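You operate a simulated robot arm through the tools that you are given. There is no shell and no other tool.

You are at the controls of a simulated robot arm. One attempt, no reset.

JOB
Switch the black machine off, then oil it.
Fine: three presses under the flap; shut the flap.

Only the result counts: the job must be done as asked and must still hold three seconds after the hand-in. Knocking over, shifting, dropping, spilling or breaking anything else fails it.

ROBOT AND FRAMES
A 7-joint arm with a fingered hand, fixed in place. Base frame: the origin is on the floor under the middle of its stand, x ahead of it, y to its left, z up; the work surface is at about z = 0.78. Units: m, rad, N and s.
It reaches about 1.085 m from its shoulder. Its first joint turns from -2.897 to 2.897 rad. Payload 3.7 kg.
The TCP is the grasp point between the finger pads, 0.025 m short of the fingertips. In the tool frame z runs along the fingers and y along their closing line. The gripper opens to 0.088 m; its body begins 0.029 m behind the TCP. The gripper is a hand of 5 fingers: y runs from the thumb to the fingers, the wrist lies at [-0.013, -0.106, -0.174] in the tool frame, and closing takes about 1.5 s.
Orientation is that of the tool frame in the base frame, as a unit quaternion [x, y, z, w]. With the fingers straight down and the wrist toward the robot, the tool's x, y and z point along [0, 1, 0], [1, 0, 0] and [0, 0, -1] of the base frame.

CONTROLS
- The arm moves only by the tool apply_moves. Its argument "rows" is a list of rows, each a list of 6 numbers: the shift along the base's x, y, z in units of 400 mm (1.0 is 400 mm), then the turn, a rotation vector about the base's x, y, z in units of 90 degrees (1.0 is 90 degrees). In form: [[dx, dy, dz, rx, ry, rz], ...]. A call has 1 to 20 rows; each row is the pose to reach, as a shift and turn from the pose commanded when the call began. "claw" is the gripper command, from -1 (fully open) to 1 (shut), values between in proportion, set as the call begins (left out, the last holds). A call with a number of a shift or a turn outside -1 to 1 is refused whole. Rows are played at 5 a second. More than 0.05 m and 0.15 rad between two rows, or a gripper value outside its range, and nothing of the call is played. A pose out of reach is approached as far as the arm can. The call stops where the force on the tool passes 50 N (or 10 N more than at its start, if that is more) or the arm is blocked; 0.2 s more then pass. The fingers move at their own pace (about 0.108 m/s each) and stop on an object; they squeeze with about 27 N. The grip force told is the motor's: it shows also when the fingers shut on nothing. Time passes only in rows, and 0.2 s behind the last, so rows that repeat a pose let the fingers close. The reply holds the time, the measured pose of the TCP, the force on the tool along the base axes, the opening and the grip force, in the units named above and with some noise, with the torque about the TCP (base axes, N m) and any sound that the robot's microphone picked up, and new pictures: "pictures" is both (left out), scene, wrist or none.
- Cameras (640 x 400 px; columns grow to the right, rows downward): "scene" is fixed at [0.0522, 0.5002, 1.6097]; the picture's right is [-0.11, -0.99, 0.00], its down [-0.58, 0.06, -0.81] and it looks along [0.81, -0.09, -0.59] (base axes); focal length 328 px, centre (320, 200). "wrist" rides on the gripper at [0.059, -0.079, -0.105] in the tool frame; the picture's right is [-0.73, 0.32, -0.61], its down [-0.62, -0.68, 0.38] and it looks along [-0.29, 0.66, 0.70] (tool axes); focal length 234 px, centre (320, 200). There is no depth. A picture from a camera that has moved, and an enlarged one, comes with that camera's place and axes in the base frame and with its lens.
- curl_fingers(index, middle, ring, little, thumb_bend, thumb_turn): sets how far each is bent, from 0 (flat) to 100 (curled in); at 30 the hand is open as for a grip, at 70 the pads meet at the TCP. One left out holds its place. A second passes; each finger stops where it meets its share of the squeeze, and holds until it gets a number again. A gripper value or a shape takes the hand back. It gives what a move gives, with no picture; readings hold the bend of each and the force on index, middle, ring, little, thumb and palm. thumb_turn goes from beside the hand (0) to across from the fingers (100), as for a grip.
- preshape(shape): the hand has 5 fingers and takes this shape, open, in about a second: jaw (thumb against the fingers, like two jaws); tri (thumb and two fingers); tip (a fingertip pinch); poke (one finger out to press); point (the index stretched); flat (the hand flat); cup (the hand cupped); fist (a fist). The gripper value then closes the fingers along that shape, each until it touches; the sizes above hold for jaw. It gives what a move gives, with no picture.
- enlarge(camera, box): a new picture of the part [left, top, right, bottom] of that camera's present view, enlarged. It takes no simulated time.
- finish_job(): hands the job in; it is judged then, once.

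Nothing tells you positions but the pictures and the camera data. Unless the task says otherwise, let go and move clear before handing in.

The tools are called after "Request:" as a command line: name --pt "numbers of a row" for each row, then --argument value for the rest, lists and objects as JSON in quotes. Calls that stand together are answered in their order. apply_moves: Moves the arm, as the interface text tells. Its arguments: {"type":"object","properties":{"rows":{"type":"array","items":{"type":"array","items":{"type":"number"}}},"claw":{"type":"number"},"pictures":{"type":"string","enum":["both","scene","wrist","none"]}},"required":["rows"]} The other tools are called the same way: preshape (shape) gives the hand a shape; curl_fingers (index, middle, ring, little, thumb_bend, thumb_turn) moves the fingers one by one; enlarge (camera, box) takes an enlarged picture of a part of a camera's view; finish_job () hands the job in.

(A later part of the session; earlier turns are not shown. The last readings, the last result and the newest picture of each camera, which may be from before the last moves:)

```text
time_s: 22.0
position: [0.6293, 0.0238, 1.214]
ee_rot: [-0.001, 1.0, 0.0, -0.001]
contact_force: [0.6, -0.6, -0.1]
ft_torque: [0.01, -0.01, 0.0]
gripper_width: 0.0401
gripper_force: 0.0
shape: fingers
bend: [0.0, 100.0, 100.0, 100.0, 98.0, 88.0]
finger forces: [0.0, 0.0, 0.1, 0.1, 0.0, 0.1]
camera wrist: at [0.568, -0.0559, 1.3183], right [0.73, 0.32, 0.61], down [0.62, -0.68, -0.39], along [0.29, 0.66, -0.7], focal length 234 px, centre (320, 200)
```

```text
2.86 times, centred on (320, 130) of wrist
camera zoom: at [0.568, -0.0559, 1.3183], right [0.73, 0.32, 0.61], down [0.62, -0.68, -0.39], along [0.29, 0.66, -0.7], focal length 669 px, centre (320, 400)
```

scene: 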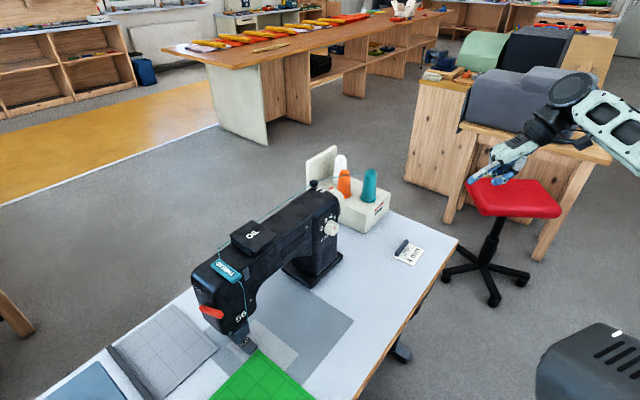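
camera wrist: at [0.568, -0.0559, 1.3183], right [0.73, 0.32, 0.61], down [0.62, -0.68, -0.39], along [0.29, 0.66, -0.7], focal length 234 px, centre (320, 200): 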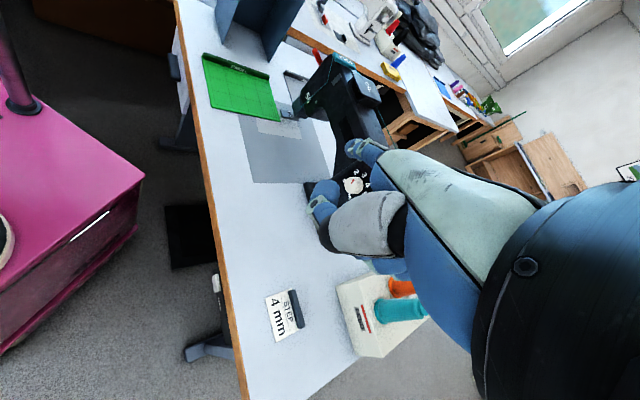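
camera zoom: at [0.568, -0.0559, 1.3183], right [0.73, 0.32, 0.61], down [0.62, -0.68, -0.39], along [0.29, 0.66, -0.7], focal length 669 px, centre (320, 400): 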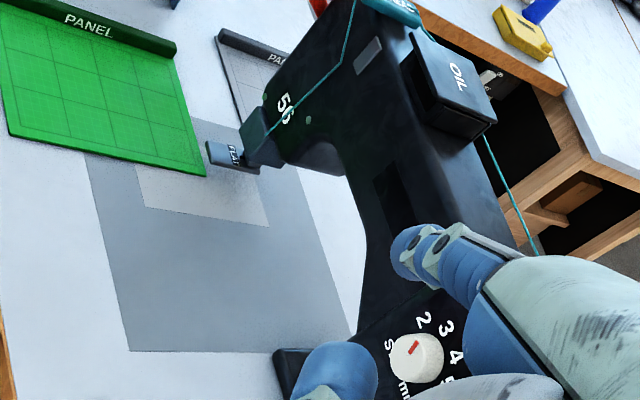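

The first step of that move was just over the per-row limit, so I'll repeat it with smaller steps.

Request:
apply_moves --pt "0 0.05 0.05 0 0 0" --pt "0 0.1 0.1 0 0 0" --pt "0 0.2 0.1 0 0 0" --pt "0 0.3 0.1 0 0 0" --pt "0 0.4 0.1 0 0 0" --pt "0 0.5 0.1 0 0 0" --pt "0 0.6 0.1 0 0 0" --pt "0 0.7 0.1 0 0 0" --pt "0 0.8 0.1 0 0 0"

Request:
enlarge --camera "wrist" --box '[240, 60, 400, 200]'

```text
time_s: 24.0
position: [0.6301, 0.3425, 1.2541]
ee_rot: [0.001, 1.0, 0.002, 0.0]
contact_force: [-0.9, 0.4, 0.0]
ft_torque: [-0.03, -0.02, -0.04]
gripper_width: 0.0399
gripper_force: 0.1
shape: fingers
bend: [0.0, 100.0, 100.0, 100.0, 98.0, 88.0]
finger forces: [0.1, 0.1, 0.1, 0.0, 0.0, 0.0]
camera wrist: at [0.568, 0.2625, 1.3584], right [0.73, 0.32, 0.61], down [0.62, -0.68, -0.38], along [0.29, 0.66, -0.69], focal length 234 px, centre (320, 200)
```

scene: 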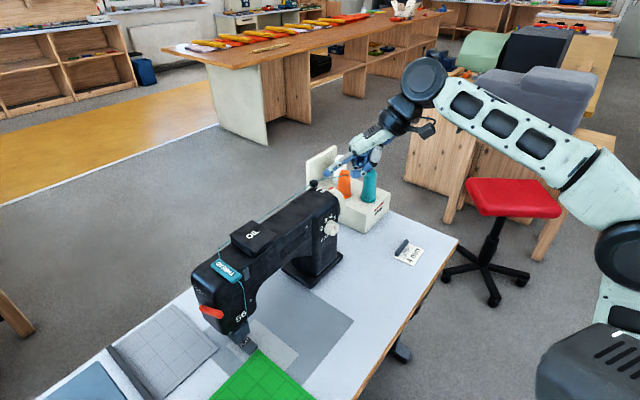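
wrist: 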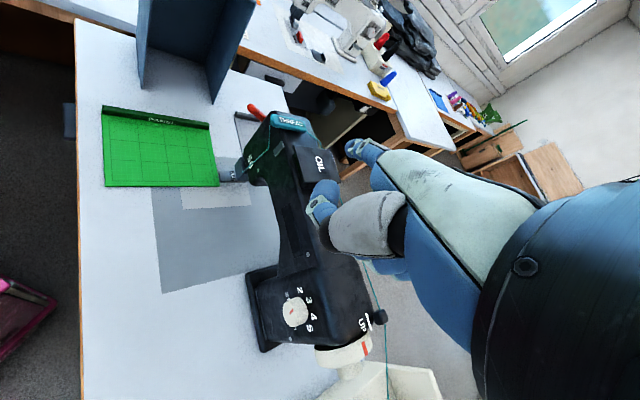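

```text
2.86 times, centred on (320, 130) of wrist
camera zoom: at [0.568, 0.2625, 1.3584], right [0.73, 0.32, 0.61], down [0.62, -0.68, -0.38], along [0.29, 0.66, -0.69], focal length 669 px, centre (320, 400)
```

zoom: 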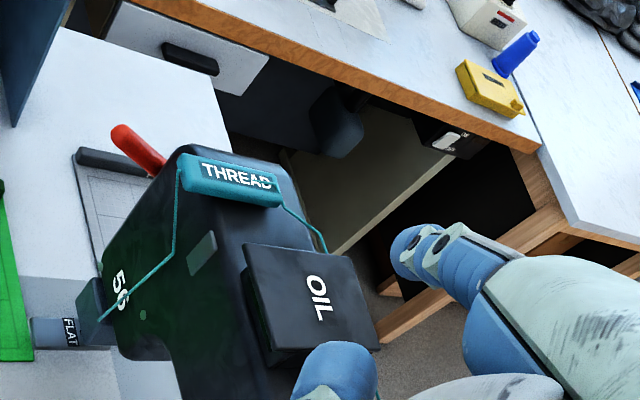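

I need a lower, closer look at the flap's front lip and hinge, so I'll pitch the camera up and bring it in front of the box.

Request:
apply_moves --pt "0.002 0.016 -0.045 0.031 -0.0215 -0.0397" --pt "0.003 0.032 -0.09 0.0621 -0.0429 -0.0794" --pt "0.005 0.048 -0.136 0.0931 -0.0644 -0.1191" --pt "0.007 0.064 -0.182 0.1242 -0.0859 -0.1588" --pt "0.008 0.08 -0.227 0.1552 -0.1073 -0.1985" --pt "0.01 0.096 -0.2725 0.1863 -0.1288 -0.2382"

Request:
enlarge --camera "wrist" --box '[160, 60, 340, 210]'

```text
time_s: 25.4
position: [0.6335, 0.383, 1.144]
ee_rot: [0.186, 0.967, 0.146, 0.098]
contact_force: [0.3, -0.6, 0.4]
ft_torque: [-0.02, 0.01, 0.0]
gripper_width: 0.0399
gripper_force: 0.0
shape: fingers
bend: [0.0, 100.0, 100.0, 100.0, 98.0, 88.0]
finger forces: [0.0, 0.0, 0.1, 0.1, 0.0, 0.0]
camera wrist: at [0.5254, 0.3079, 1.2084], right [0.62, -0.14, 0.77], down [0.44, -0.75, -0.49], along [0.65, 0.64, -0.4], focal length 234 px, centre (320, 200)
```

scene: 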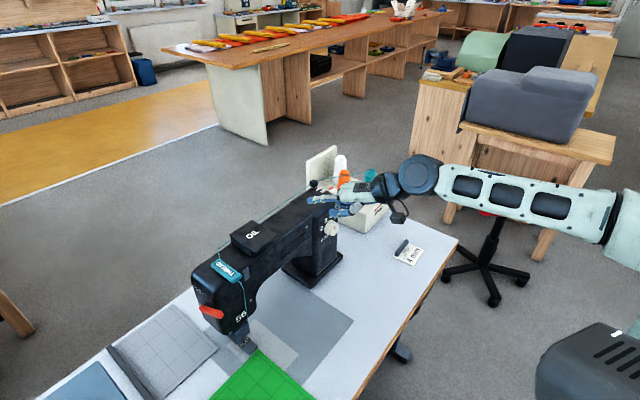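
wrist: 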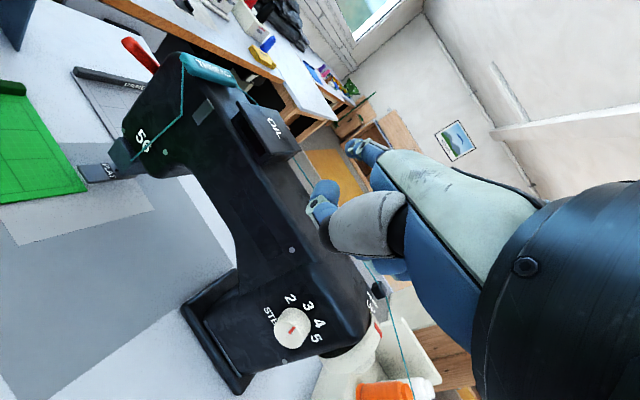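

```text
2.67 times, centred on (250, 135) of wrist
camera zoom: at [0.5254, 0.3079, 1.2084], right [0.62, -0.14, 0.77], down [0.44, -0.75, -0.49], along [0.65, 0.64, -0.4], focal length 624 px, centre (507, 373)
```

zoom: 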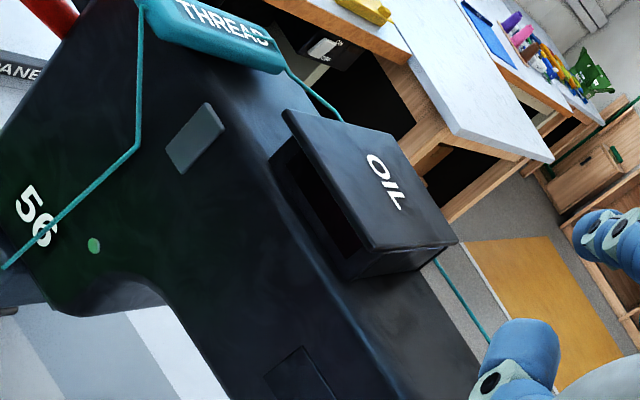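

The flap's front lip overhangs the box by about 1.5 cm, with roughly 2.8 cm of space under it (z from 1.048 to 1.076), and the thread runs behind the box. I'll move in front of the lip with the index pointing toward it, slightly downward.

Request:
apply_moves --pt "-0.083 0.023 0 0.0271 0.0089 -0.0573" --pt "-0.167 0.046 0 0.0542 0.0178 -0.1146" --pt "-0.25 0.069 0 0.0814 0.0268 -0.172" --pt "-0.334 0.0925 0 0.1085 0.0357 -0.2293" --pt "-0.317 0.112 -0.1 0.1085 0.0357 -0.2293" --pt "-0.3 0.131 -0.2 0.1085 0.0357 -0.2293" --pt "-0.284 0.15 -0.3075 0.1085 0.0357 -0.2293"

Request:
enlarge --camera "wrist" --box '[200, 40, 420, 220]'

Request:
enlarge --camera "scene" --box '[190, 180, 340, 300]'

```text
time_s: 27.0
position: [0.5199, 0.4436, 1.0214]
ee_rot: [0.367, 0.905, 0.202, 0.081]
contact_force: [0.1, 0.0, 0.6]
ft_torque: [0.02, 0.01, 0.02]
gripper_width: 0.0401
gripper_force: 0.2
shape: fingers
bend: [0.0, 100.0, 100.0, 100.0, 98.0, 88.0]
finger forces: [0.0, 0.1, 0.0, 0.0, 0.0, 0.0]
camera wrist: at [0.3942, 0.3997, 1.0824], right [0.55, -0.48, 0.69], down [0.13, -0.76, -0.64], along [0.83, 0.44, -0.35], focal length 234 px, centre (320, 200)
```

scene: 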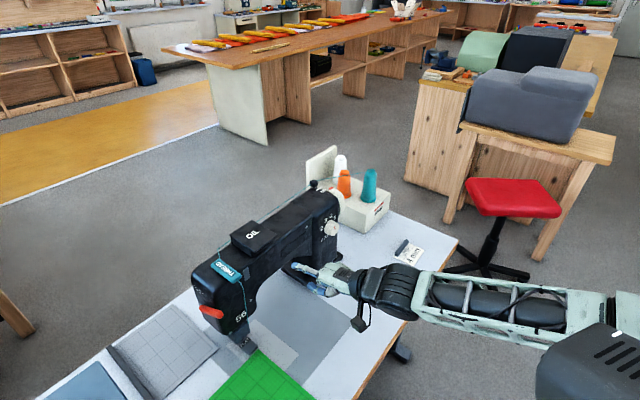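
wrist: 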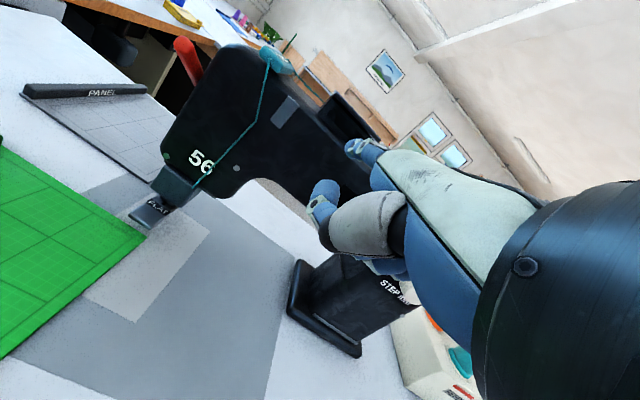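

```text
2.22 times, centred on (310, 130) of wrist
camera zoom: at [0.3942, 0.3997, 1.0824], right [0.55, -0.48, 0.69], down [0.13, -0.76, -0.64], along [0.83, 0.44, -0.35], focal length 520 px, centre (342, 356)
```

zoom: 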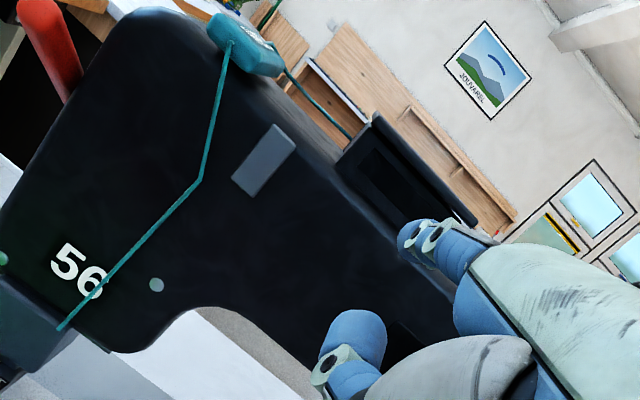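

```text
3.33 times, centred on (265, 240) of scene
camera zoom: at [0.0522, 0.5002, 1.6097], right [-0.11, -0.99, 0.0], down [-0.58, 0.06, -0.81], along [0.81, -0.09, -0.59], focal length 1094 px, centre (503, 67)
```

zoom: 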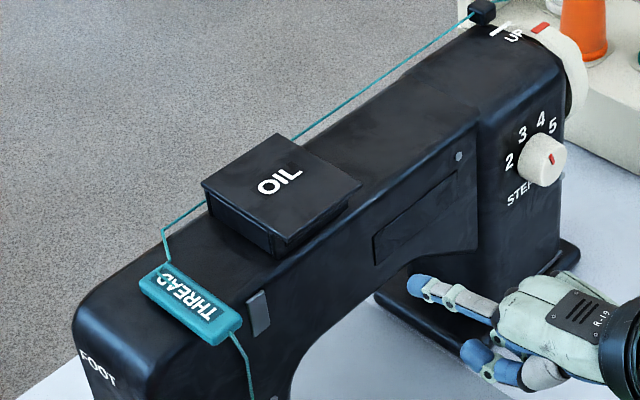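

The tip is about 7.4 cm in front of the lip's middle at z≈1.059, lined up sideways. I'll advance 5.5 cm and check the height before going under the lip.

Request:
apply_moves --pt "0.048 0.049 0 0 0 0" --pt "0.0957 0.0987 0 0 0 0" --pt "0.0957 0.0987 0 0 0 0"

Request:
enlarge --camera "wrist" --box '[260, 60, 420, 180]'

Request:
enlarge --camera "scene" --box '[210, 200, 330, 290]'

```text
time_s: 27.8
position: [0.5594, 0.4831, 1.0203]
ee_rot: [0.366, 0.905, 0.201, 0.079]
contact_force: [-0.4, 0.2, 0.5]
ft_torque: [-0.03, -0.02, 0.0]
gripper_width: 0.0402
gripper_force: 0.0
shape: fingers
bend: [0.0, 100.0, 100.0, 100.0, 98.0, 88.0]
finger forces: [0.1, 0.1, 0.0, 0.1, 0.0, 0.0]
camera wrist: at [0.4333, 0.4391, 1.0821], right [0.55, -0.48, 0.69], down [0.13, -0.76, -0.64], along [0.83, 0.44, -0.35], focal length 234 px, centre (320, 200)
```

scene: 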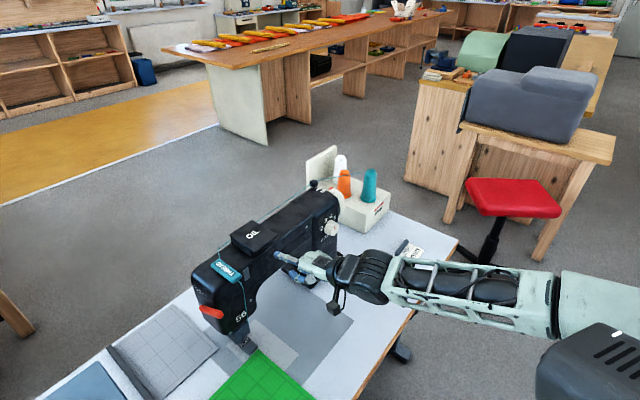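
wrist: 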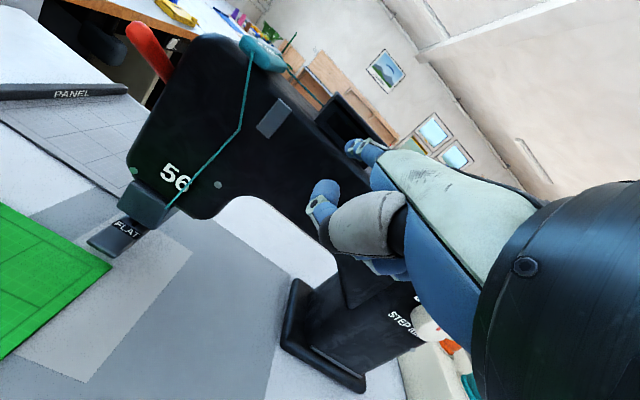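

```text
3.33 times, centred on (340, 120) of wrist
camera zoom: at [0.4333, 0.4391, 1.0821], right [0.55, -0.48, 0.69], down [0.13, -0.76, -0.64], along [0.83, 0.44, -0.35], focal length 781 px, centre (253, 467)
```

zoom: 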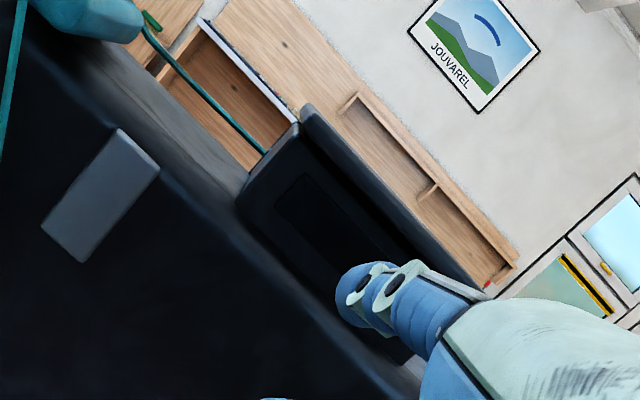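

```text
4.44 times, centred on (270, 245) of scene
camera zoom: at [0.0522, 0.5002, 1.6097], right [-0.11, -0.99, 0.0], down [-0.58, 0.06, -0.81], along [0.81, -0.09, -0.59], focal length 1459 px, centre (542, 0)
```

zoom: 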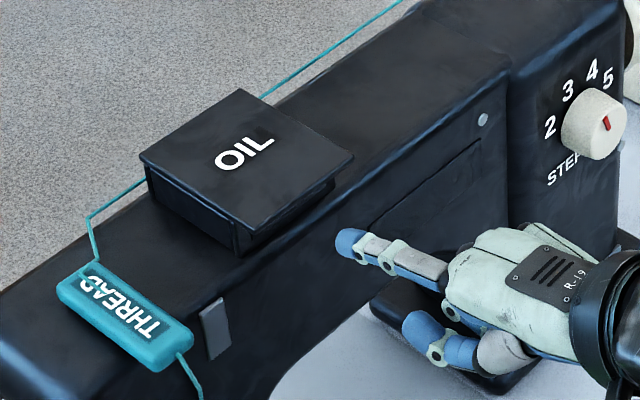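

The fingertip lines up with the gap under the lip, about 1 cm toward the column from its middle. I'll raise it 5 mm and slide about 2.6 cm forward, so the tip is under the lip without reaching the box.

Request:
apply_moves --pt "0 0 0.0125 0 0 0" --pt "0.0174 0.018 0.0125 0 0 0" --pt "0.0313 0.0323 0.0125 0 0 0" --pt "0.0435 0.0449 0.0125 0 0 0" --pt "0.0435 0.0449 0.0125 0 0 0"

Request:
enlarge --camera "wrist" --box '[260, 60, 420, 180]'

Request:
enlarge --camera "scene" --box '[210, 200, 330, 290]'

```text
time_s: 29.0
position: [0.5753, 0.4991, 1.0253]
ee_rot: [0.366, 0.905, 0.202, 0.081]
contact_force: [0.0, 0.4, -0.1]
ft_torque: [0.02, 0.01, 0.0]
gripper_width: 0.0401
gripper_force: 0.1
shape: fingers
bend: [0.0, 100.0, 100.0, 100.0, 98.0, 88.0]
finger forces: [0.1, 0.0, 0.1, 0.1, 0.1, 0.1]
camera wrist: at [0.4501, 0.4562, 1.0875], right [0.55, -0.48, 0.69], down [0.13, -0.76, -0.64], along [0.83, 0.44, -0.35], focal length 234 px, centre (320, 200)
```

scene: 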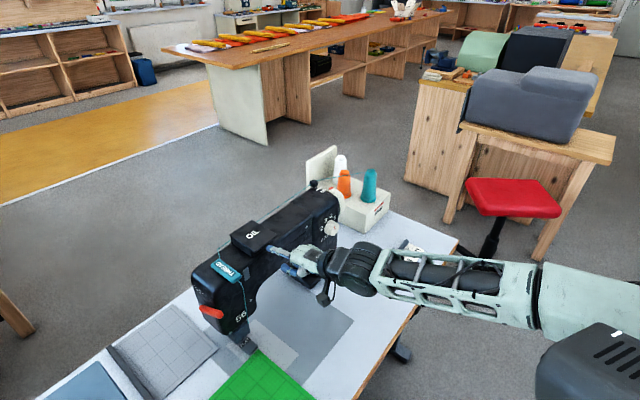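
wrist: 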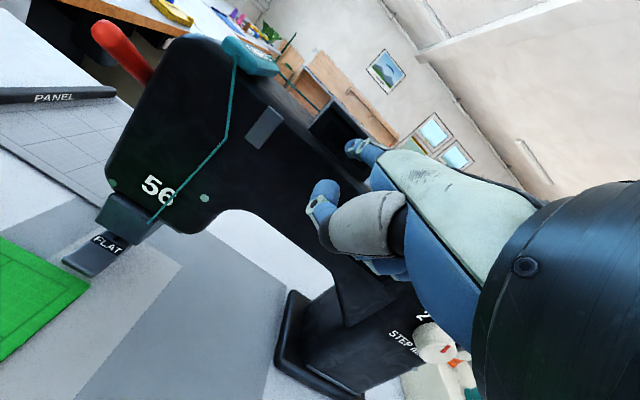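

```text
3.33 times, centred on (340, 120) of wrist
camera zoom: at [0.4501, 0.4562, 1.0875], right [0.55, -0.48, 0.69], down [0.13, -0.76, -0.64], along [0.83, 0.44, -0.35], focal length 781 px, centre (253, 467)
```

zoom: 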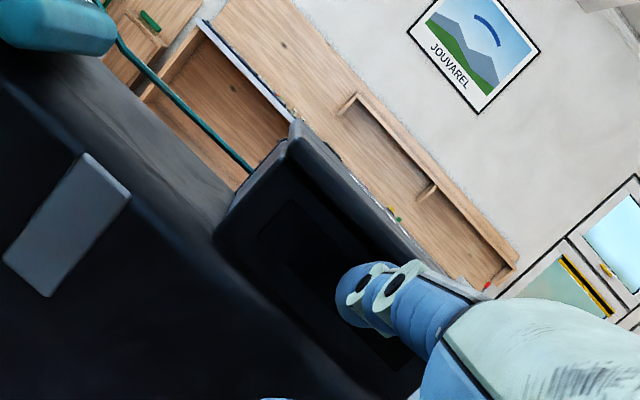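

```text
4.44 times, centred on (270, 245) of scene
camera zoom: at [0.0522, 0.5002, 1.6097], right [-0.11, -0.99, 0.0], down [-0.58, 0.06, -0.81], along [0.81, -0.09, -0.59], focal length 1459 px, centre (542, 0)
```

zoom: 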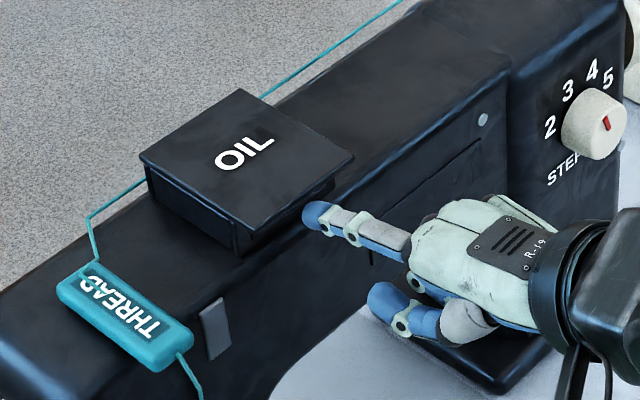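

The tip is now just at or past the lip's edge, with no contact force. I'll push in 4 mm more and lift along an arc around the back hinge, watching the force.

Request:
apply_moves --pt "0.007 0.0072 0 0 0 0" --pt "0.007 0.0072 0.0125 0 0 0" --pt "0.007 0.0072 0.025 0 0 0" --pt "0.0075 0.0078 0.045 0 0 0" --pt "0.008 0.0083 0.065 0 0 0" --pt "0.0132 0.0137 0.09 0 0 0" --pt "0.0186 0.0192 0.115 0 0 0"

Request:
enlarge --camera "wrist" --box '[260, 60, 420, 180]'

Request:
enlarge --camera "scene" --box '[210, 190, 330, 280]'

```text
time_s: 30.6
position: [0.5821, 0.5065, 1.0722]
ee_rot: [0.366, 0.905, 0.2, 0.08]
contact_force: [0.6, -0.2, 0.0]
ft_torque: [-0.01, 0.02, 0.0]
gripper_width: 0.0399
gripper_force: 0.6
shape: fingers
bend: [0.0, 100.0, 100.0, 100.0, 98.0, 88.0]
finger forces: [0.2, 0.0, 0.0, 0.0, 0.1, 0.0]
camera wrist: at [0.4577, 0.4637, 1.1334], right [0.55, -0.48, 0.69], down [0.13, -0.76, -0.64], along [0.83, 0.44, -0.35], focal length 234 px, centre (320, 200)
```

scene: 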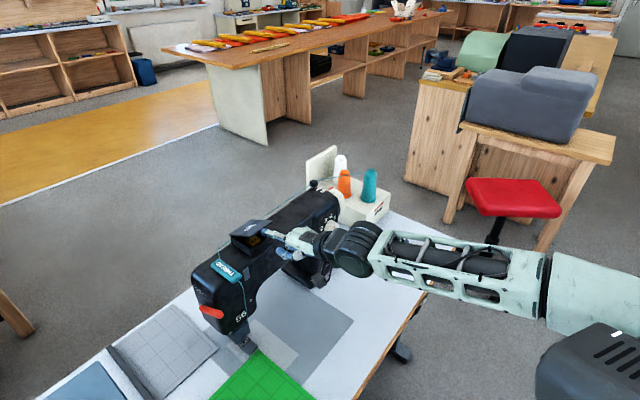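
wrist: 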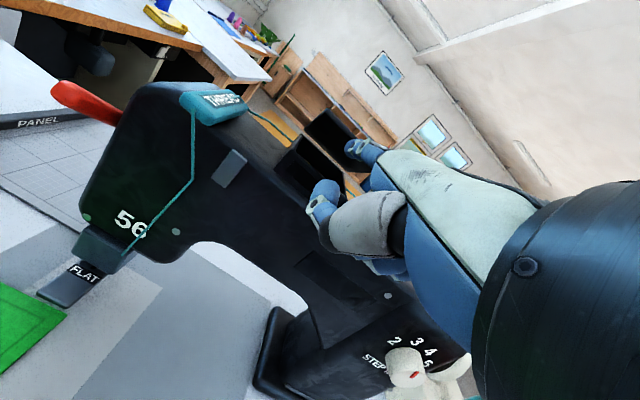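

```text
3.33 times, centred on (340, 120) of wrist
camera zoom: at [0.4577, 0.4637, 1.1334], right [0.55, -0.48, 0.69], down [0.13, -0.76, -0.64], along [0.83, 0.44, -0.35], focal length 781 px, centre (253, 467)
```

zoom: 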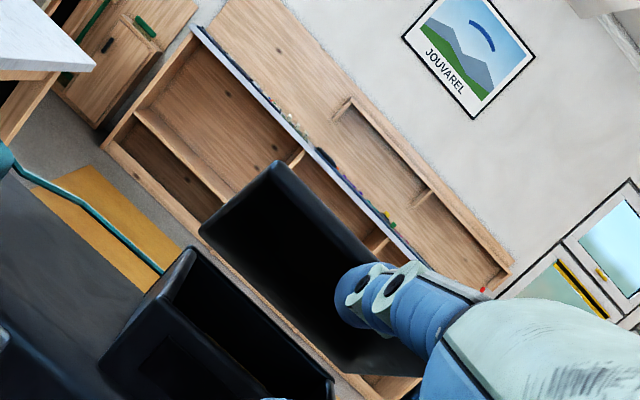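

```text
4.44 times, centred on (270, 235) of scene
camera zoom: at [0.0522, 0.5002, 1.6097], right [-0.11, -0.99, 0.0], down [-0.58, 0.06, -0.81], along [0.81, -0.09, -0.59], focal length 1459 px, centre (542, 44)
```

zoom: 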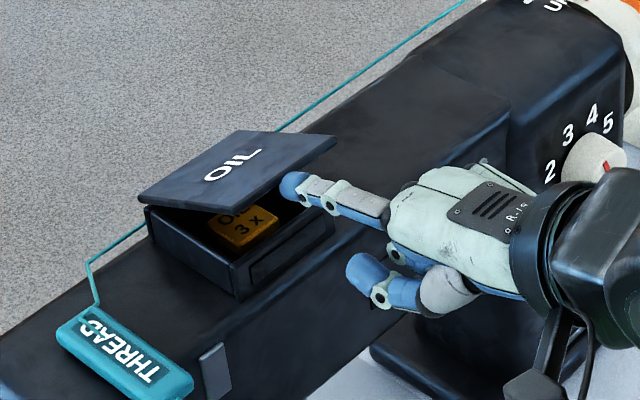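

The flap is opening easily around its back hinge, and there's an orange "3 x" button inside. I'll continue the arc to upright and look.

Request:
apply_moves --pt "0.0095 0.0098 0.0222 0 0 0" --pt "0.0191 0.0197 0.0445 0 0 0" --pt "0.0325 0.0335 0.063 0 0 0" --pt "0.0459 0.0474 0.0805 0 0 0" --pt "0.062 0.064 0.093 0 0 0" --pt "0.0781 0.0806 0.105 0 0 0" --pt "0.0958 0.099 0.112 0 0 0" --pt "0.1136 0.1172 0.117 0 0 0"

Request:
enlarge --camera "wrist" --box '[230, 60, 420, 200]'

Request:
enlarge --camera "scene" --box '[200, 180, 330, 280]'

```text
time_s: 32.4
position: [0.6286, 0.5545, 1.1193]
ee_rot: [0.366, 0.905, 0.201, 0.081]
contact_force: [0.1, 0.3, 0.0]
ft_torque: [-0.03, 0.02, 0.0]
gripper_width: 0.0401
gripper_force: 0.5
shape: fingers
bend: [0.0, 100.0, 100.0, 100.0, 98.0, 88.0]
finger forces: [0.1, 0.0, 0.0, 0.0, 0.0, 0.0]
camera wrist: at [0.503, 0.5108, 1.1805], right [0.55, -0.48, 0.69], down [0.13, -0.76, -0.64], along [0.83, 0.44, -0.35], focal length 234 px, centre (320, 200)
```

scene: 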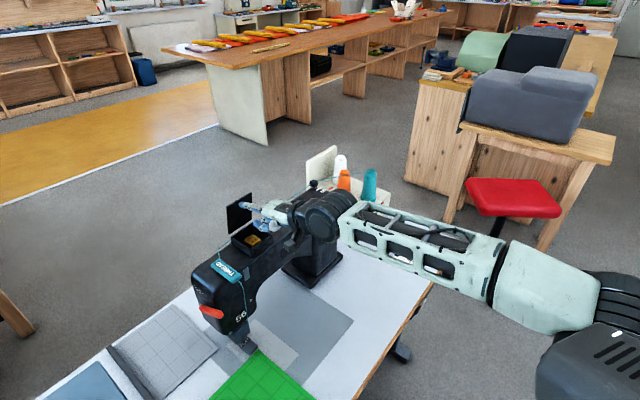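
wrist: 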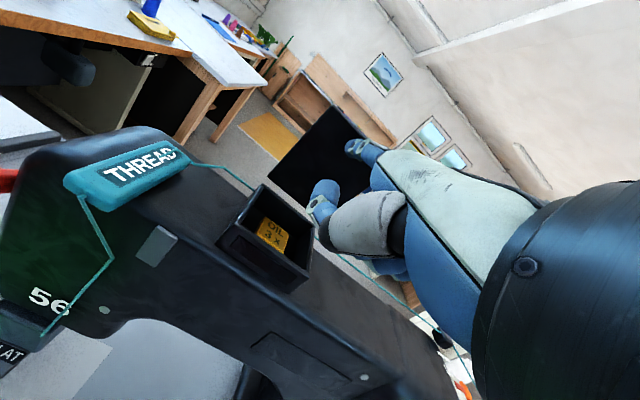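

```text
2.86 times, centred on (325, 130) of wrist
camera zoom: at [0.503, 0.5108, 1.1805], right [0.55, -0.48, 0.69], down [0.13, -0.76, -0.64], along [0.83, 0.44, -0.35], focal length 669 px, centre (306, 400)
```

zoom: 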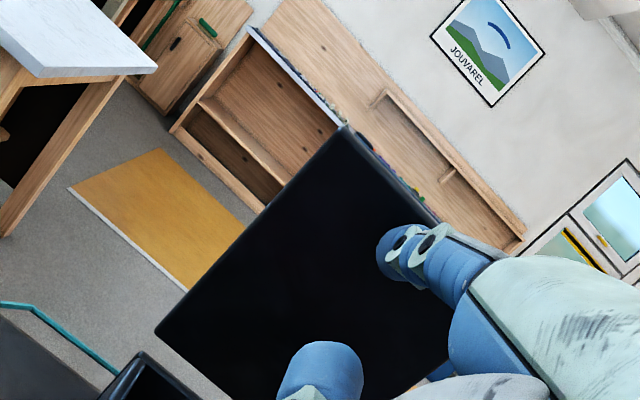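

```text
4.00 times, centred on (265, 230) of scene
camera zoom: at [0.0522, 0.5002, 1.6097], right [-0.11, -0.99, 0.0], down [-0.58, 0.06, -0.81], along [0.81, -0.09, -0.59], focal length 1313 px, centre (540, 80)
```

zoom: 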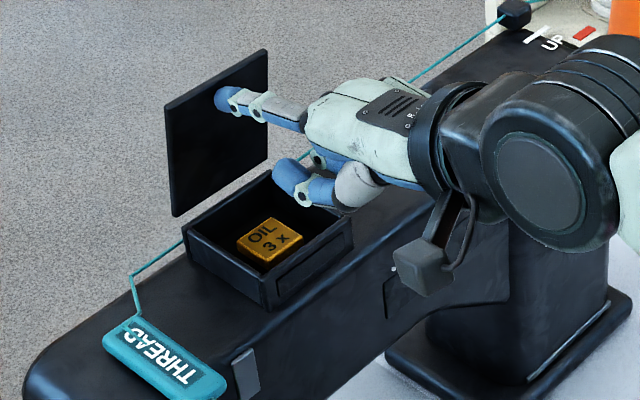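

The flap is about upright. I'll push it a little farther so it stays open by itself, using small steps and watching the force.

Request:
apply_moves --pt "0.0122 0.0126 0 0 0 0" --pt "0.0244 0.0251 0 0 0 0" --pt "0.0365 0.0377 -0.002 0 0 0" --pt "0.0485 0.05 -0.005 0 0 0"

Request:
enlarge --camera "scene" --box '[200, 170, 330, 270]'

```text
time_s: 33.4
position: [0.6466, 0.575, 1.1167]
ee_rot: [0.366, 0.905, 0.201, 0.08]
contact_force: [-0.7, -0.3, -0.7]
ft_torque: [0.0, 0.0, 0.03]
gripper_width: 0.0401
gripper_force: 0.1
shape: fingers
bend: [0.0, 100.0, 100.0, 100.0, 98.0, 88.0]
finger forces: [0.0, 0.1, 0.0, 0.0, 0.0, 0.1]
camera wrist: at [0.5219, 0.5316, 1.1783], right [0.55, -0.48, 0.69], down [0.13, -0.76, -0.64], along [0.83, 0.44, -0.35], focal length 234 px, centre (320, 200)
```

scene: 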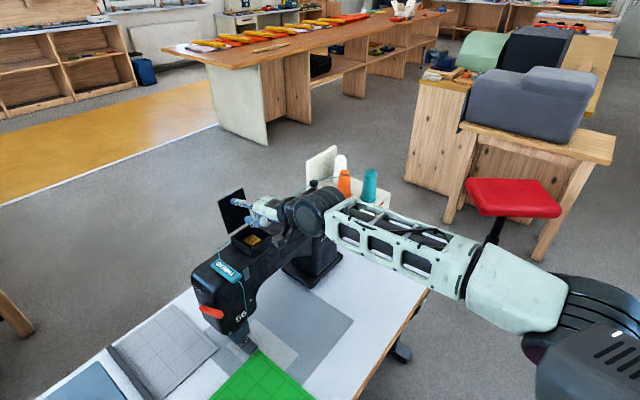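
wrist: 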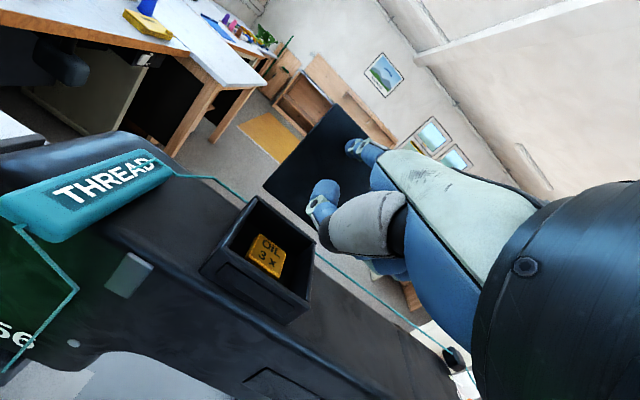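

```text
4.00 times, centred on (265, 220) of scene
camera zoom: at [0.0522, 0.5002, 1.6097], right [-0.11, -0.99, 0.0], down [-0.58, 0.06, -0.81], along [0.81, -0.09, -0.59], focal length 1313 px, centre (540, 120)
```

zoom: 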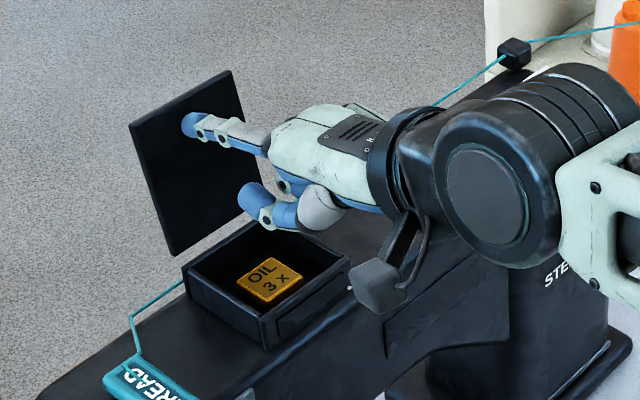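

The flap is past vertical now and there's almost no force on the finger. I'll back off and see whether it stays.

Request:
apply_moves --pt "-0.035 -0.036 0.02 0 0 0" --pt "-0.07 -0.072 0.05 0 0 0" --pt "-0.14 -0.144 0.1 0 0 0" --pt "-0.21 -0.215 0.15 0 0 0"

Request:
enlarge --camera "scene" --box '[200, 170, 330, 270]'

Request:
enlarge --camera "wrist" --box '[230, 80, 420, 240]'

```text
time_s: 34.4
position: [0.5626, 0.4882, 1.1772]
ee_rot: [0.367, 0.905, 0.201, 0.081]
contact_force: [-0.1, -0.1, -0.1]
ft_torque: [0.01, 0.01, 0.02]
gripper_width: 0.0402
gripper_force: 0.1
shape: fingers
bend: [0.0, 100.0, 100.0, 100.0, 98.0, 88.0]
finger forces: [0.0, 0.1, 0.0, 0.0, 0.1, 0.1]
camera wrist: at [0.4375, 0.4445, 1.2393], right [0.55, -0.48, 0.69], down [0.13, -0.76, -0.64], along [0.83, 0.44, -0.35], focal length 234 px, centre (320, 200)
```

scene: 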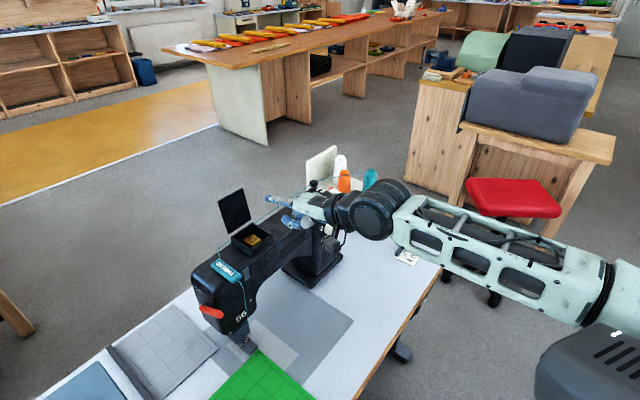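
wrist: 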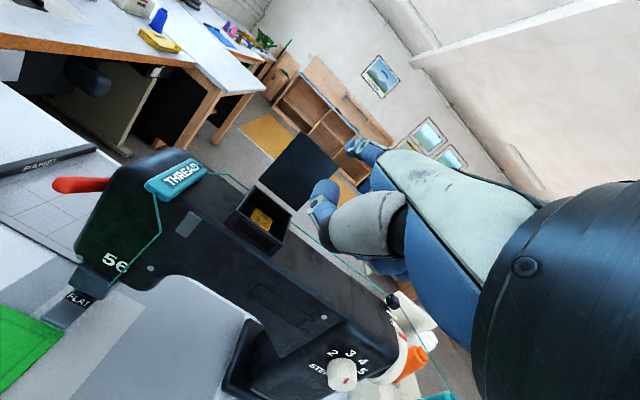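

```text
4.00 times, centred on (265, 220) of scene
camera zoom: at [0.0522, 0.5002, 1.6097], right [-0.11, -0.99, 0.0], down [-0.58, 0.06, -0.81], along [0.81, -0.09, -0.59], focal length 1313 px, centre (540, 120)
```

zoom: 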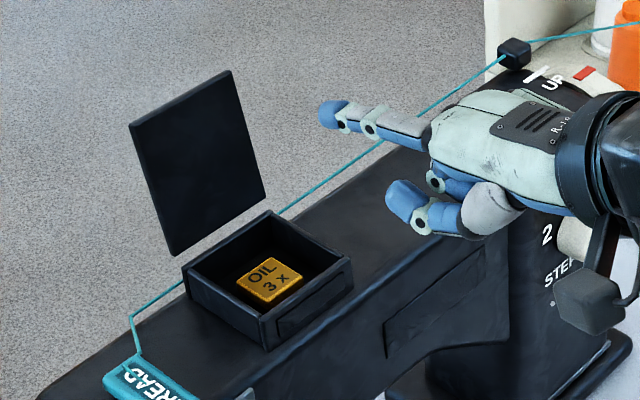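

```text
2.50 times, centred on (325, 160) of wrist
camera zoom: at [0.4375, 0.4445, 1.2393], right [0.55, -0.48, 0.69], down [0.13, -0.76, -0.64], along [0.83, 0.44, -0.35], focal length 585 px, centre (308, 300)
```

zoom: 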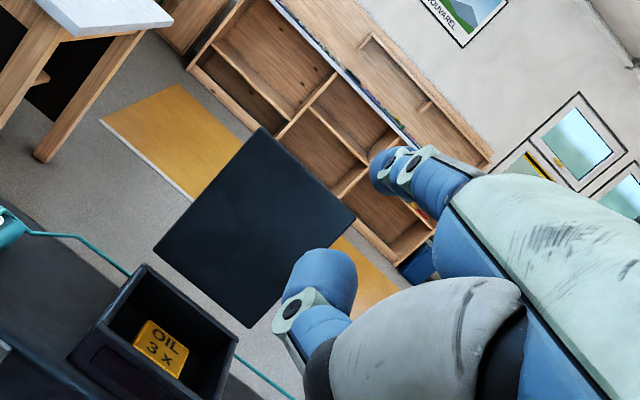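

The flap stays open. The button's top is at about (0.6515, 0.596, 1.065). I'll bend the index slightly and tilt the hand so the finger points straight down, then hover above the button.

Request:
curl_fingers --index 20

Request:
apply_moves --pt "0 0 0.02 -0.0513 0.0497 0" --pt "0 0 0.04 -0.1026 0.0994 0" --pt "0 0 0.05 -0.1539 0.1491 0" --pt "0 0 0.05 -0.2051 0.1989 0" --pt "0 0 0.05 -0.2564 0.2486 0" --pt "0 0 0.05 -0.3077 0.2983 0" --pt "0 0 0.05 -0.359 0.348 0" --pt "0.055 0.053 0.05 -0.359 0.348 0" --pt "0.11 0.106 0.05 -0.359 0.348 0" --pt "0.161 0.156 0.03 -0.359 0.348 0" --pt "0.161 0.156 0.03 -0.359 0.348 0"

Request:
enlarge --camera "scene" --box '[200, 170, 330, 270]'

Request:
enlarge --camera "wrist" --box '[230, 80, 420, 240]'

```text
time_s: 35.4
position: [0.5621, 0.4884, 1.1778]
ee_rot: [0.366, 0.905, 0.202, 0.081]
contact_force: [-0.2, -0.6, 0.2]
ft_torque: [0.02, -0.02, 0.0]
gripper_width: 0.0262
gripper_force: 0.1
shape: fingers
bend: [20.0, 100.0, 100.0, 100.0, 98.0, 88.0]
finger forces: [0.1, 0.0, 0.1, 0.0, 0.1, 0.0]
```

```text
time_s: 37.8
position: [0.6286, 0.5483, 1.1875]
ee_rot: [0.37, 0.913, -0.16, -0.066]
contact_force: [-0.4, -1.1, 0.2]
ft_torque: [0.01, -0.03, -0.01]
gripper_width: 0.026
gripper_force: 0.1
shape: fingers
bend: [20.0, 100.0, 100.0, 100.0, 98.0, 88.0]
finger forces: [0.0, 0.0, 0.1, 0.0, 0.0, 0.0]
out of reach, approached as far as the arm can: row 10
camera wrist: at [0.5566, 0.561, 1.3128], right [0.88, -0.14, 0.46], down [-0.09, -0.99, -0.13], along [0.47, 0.07, -0.88], focal length 234 px, centre (320, 200)
```

scene: 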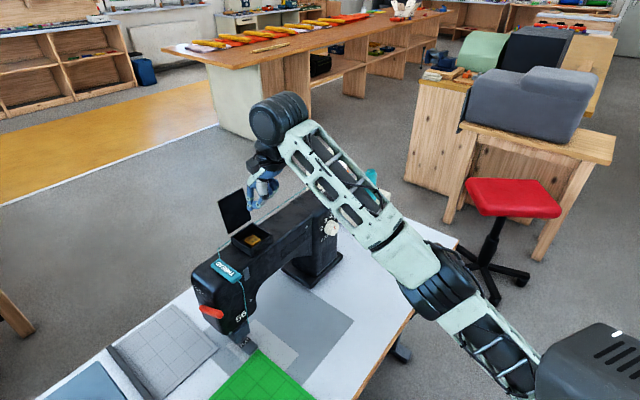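
wrist: 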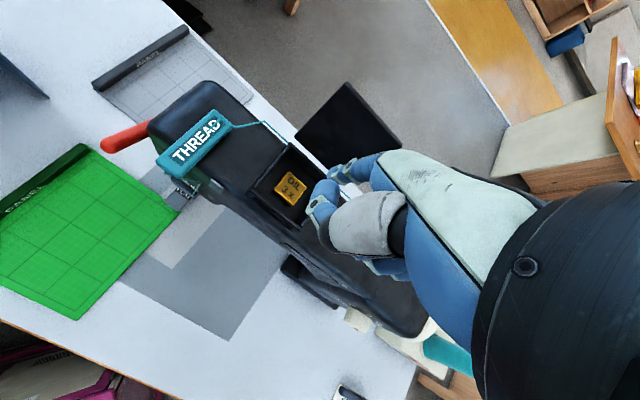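

```text
4.00 times, centred on (265, 220) of scene
camera zoom: at [0.0522, 0.5002, 1.6097], right [-0.11, -0.99, 0.0], down [-0.58, 0.06, -0.81], along [0.81, -0.09, -0.59], focal length 1313 px, centre (540, 120)
```

zoom: 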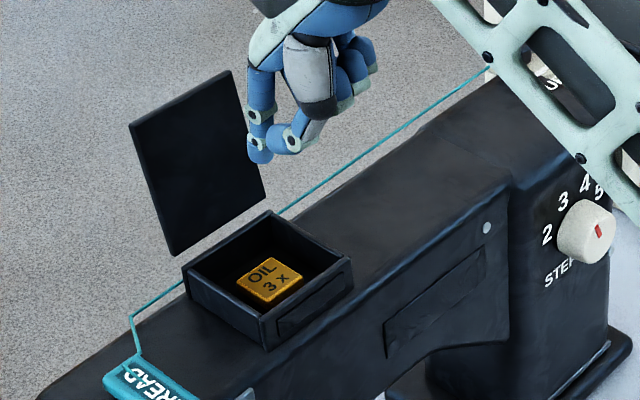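

```text
2.50 times, centred on (325, 160) of wrist
camera zoom: at [0.5566, 0.561, 1.3128], right [0.88, -0.14, 0.46], down [-0.09, -0.99, -0.13], along [0.47, 0.07, -0.88], focal length 585 px, centre (308, 300)
```

zoom: 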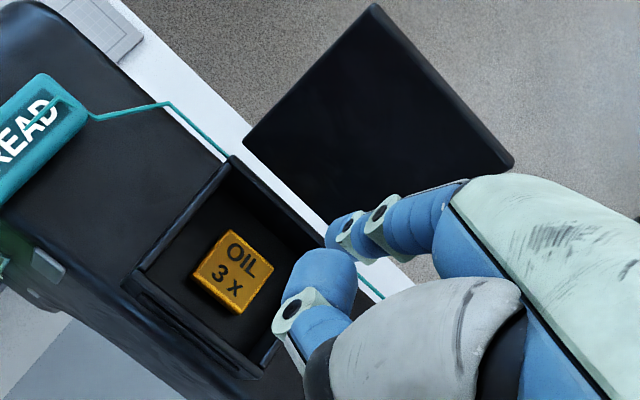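

The index tip is about 9 cm above the button and within 5 mm of its centre. The thumb hangs low near the front rim, so I'll swing it out to the side first.

Request:
curl_fingers --thumb_turn 20 --thumb_bend 60

Request:
enlarge --camera "scene" --box '[200, 150, 330, 250]'

Request:
enlarge --camera "wrist" --box '[230, 80, 420, 240]'

```text
time_s: 38.8
position: [0.6277, 0.5481, 1.1882]
ee_rot: [0.37, 0.913, -0.159, -0.067]
contact_force: [0.0, -0.1, 0.4]
ft_torque: [0.01, -0.01, 0.04]
gripper_width: 0.0851
gripper_force: 0.0
shape: fingers
bend: [20.0, 100.0, 100.0, 100.0, 60.0, 20.0]
finger forces: [0.1, 0.1, 0.1, 0.0, 0.0, 0.0]
```

```text
4.00 times, centred on (265, 200) of scene
camera zoom: at [0.0522, 0.5002, 1.6097], right [-0.11, -0.99, 0.0], down [-0.58, 0.06, -0.81], along [0.81, -0.09, -0.59], focal length 1313 px, centre (540, 200)
```

zoom: 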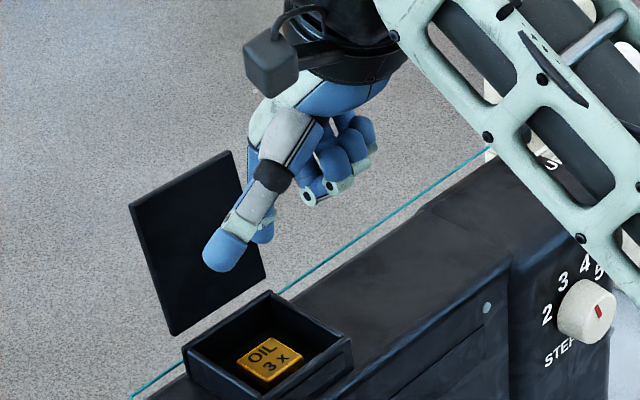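

```text
2.50 times, centred on (325, 160) of wrist
camera zoom: at [0.5563, 0.561, 1.3131], right [0.88, -0.14, 0.46], down [-0.09, -0.99, -0.13], along [0.47, 0.07, -0.88], focal length 585 px, centre (308, 300)
```

zoom: 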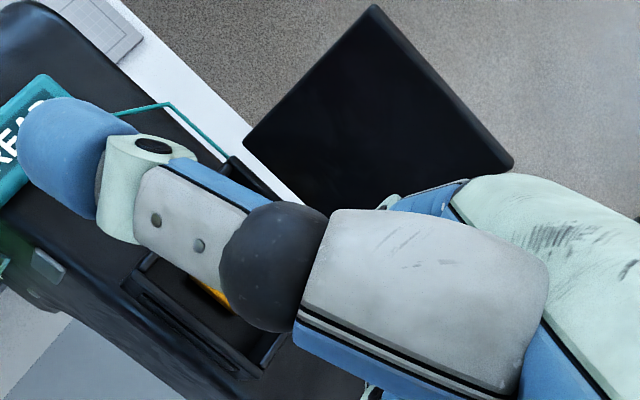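

That made it worse, since the thumb now hangs beside the finger. I'll tuck it fully under instead.

Request:
curl_fingers --thumb_turn 100 --thumb_bend 100

Request:
enlarge --camera "scene" --box '[200, 150, 330, 250]'

Request:
enlarge --camera "wrist" --box '[230, 80, 420, 240]'

```text
time_s: 39.8
position: [0.6282, 0.5477, 1.1873]
ee_rot: [0.37, 0.913, -0.16, -0.065]
contact_force: [-0.1, 0.0, -0.3]
ft_torque: [0.01, 0.03, 0.03]
gripper_width: 0.0248
gripper_force: 0.1
shape: fingers
bend: [20.0, 100.0, 100.0, 100.0, 100.0, 100.0]
finger forces: [0.1, 0.1, 0.1, 0.0, 0.0, 0.0]
```

```text
4.00 times, centred on (265, 200) of scene
camera zoom: at [0.0522, 0.5002, 1.6097], right [-0.11, -0.99, 0.0], down [-0.58, 0.06, -0.81], along [0.81, -0.09, -0.59], focal length 1313 px, centre (540, 200)
```

zoom: 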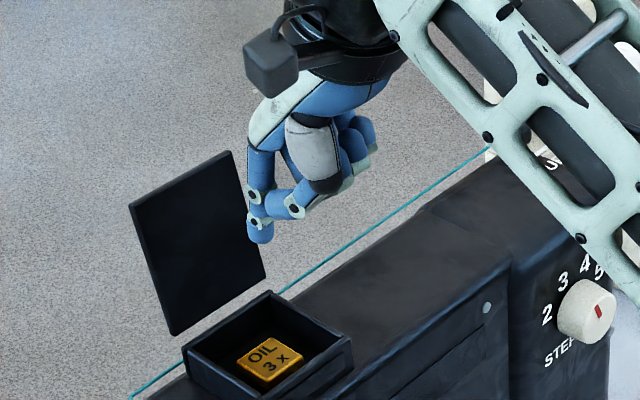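

```text
2.50 times, centred on (325, 160) of wrist
camera zoom: at [0.5563, 0.561, 1.3131], right [0.88, -0.14, 0.46], down [-0.09, -0.99, -0.13], along [0.47, 0.07, -0.88], focal length 585 px, centre (308, 300)
```

zoom: 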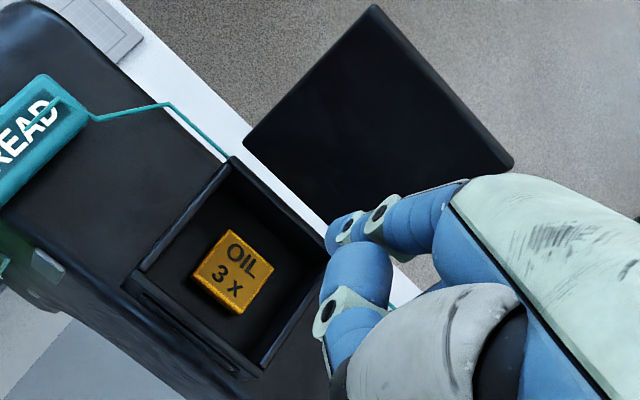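

The thumb is clear of the rim now. I'll correct the position by a few millimetres and come down to about 1.5 cm above the button.

Request:
apply_moves --pt "-0.0025 0.01 0 0 0 0" --pt "-0.0025 0.01 -0.06 0 0 0" --pt "-0.0025 0.01 -0.12 0 0 0" --pt "-0.0025 0.01 -0.175 0 0 0" --pt "-0.0025 0.01 -0.175 0 0 0"

Request:
enlarge --camera "scene" --box '[200, 180, 330, 280]'

Request:
enlarge --camera "wrist" --box '[230, 80, 420, 240]'

```text
time_s: 41.0
position: [0.6274, 0.5545, 1.119]
ee_rot: [0.37, 0.913, -0.159, -0.066]
contact_force: [1.1, 0.5, -0.3]
ft_torque: [-0.01, 0.0, 0.0]
gripper_width: 0.0248
gripper_force: 0.1
shape: fingers
bend: [20.0, 100.0, 100.0, 100.0, 100.0, 100.0]
finger forces: [0.0, 0.0, 0.1, 0.0, 0.1, 0.1]
out of reach, approached as far as the arm can: row 1
camera wrist: at [0.5557, 0.5658, 1.244], right [0.88, -0.14, 0.46], down [-0.09, -0.99, -0.13], along [0.47, 0.07, -0.88], focal length 234 px, centre (320, 200)
```

scene: 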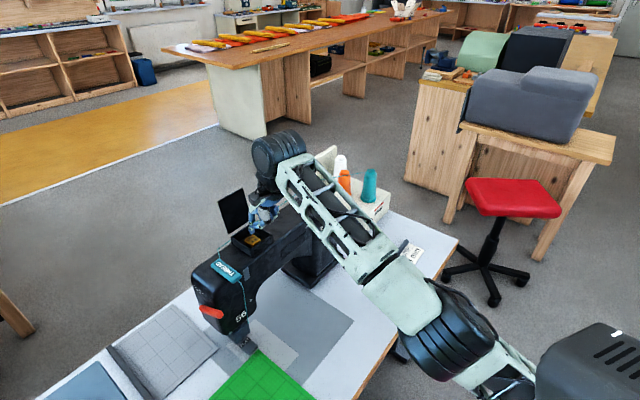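
wrist: 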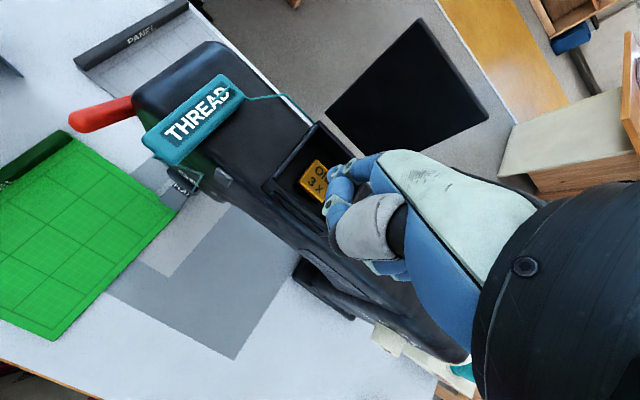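

```text
4.00 times, centred on (265, 230) of scene
camera zoom: at [0.0522, 0.5002, 1.6097], right [-0.11, -0.99, 0.0], down [-0.58, 0.06, -0.81], along [0.81, -0.09, -0.59], focal length 1313 px, centre (540, 80)
```

zoom: 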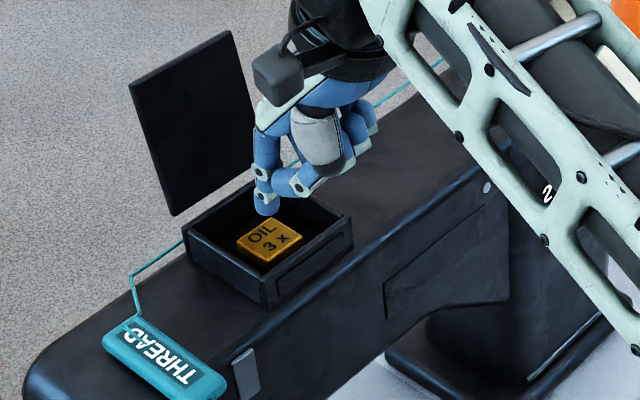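

```text
2.50 times, centred on (325, 160) of wrist
camera zoom: at [0.5557, 0.5658, 1.244], right [0.88, -0.14, 0.46], down [-0.09, -0.99, -0.13], along [0.47, 0.07, -0.88], focal length 585 px, centre (308, 300)
```

zoom: 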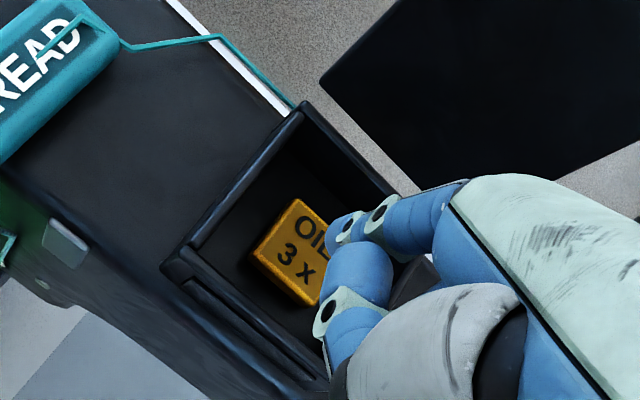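

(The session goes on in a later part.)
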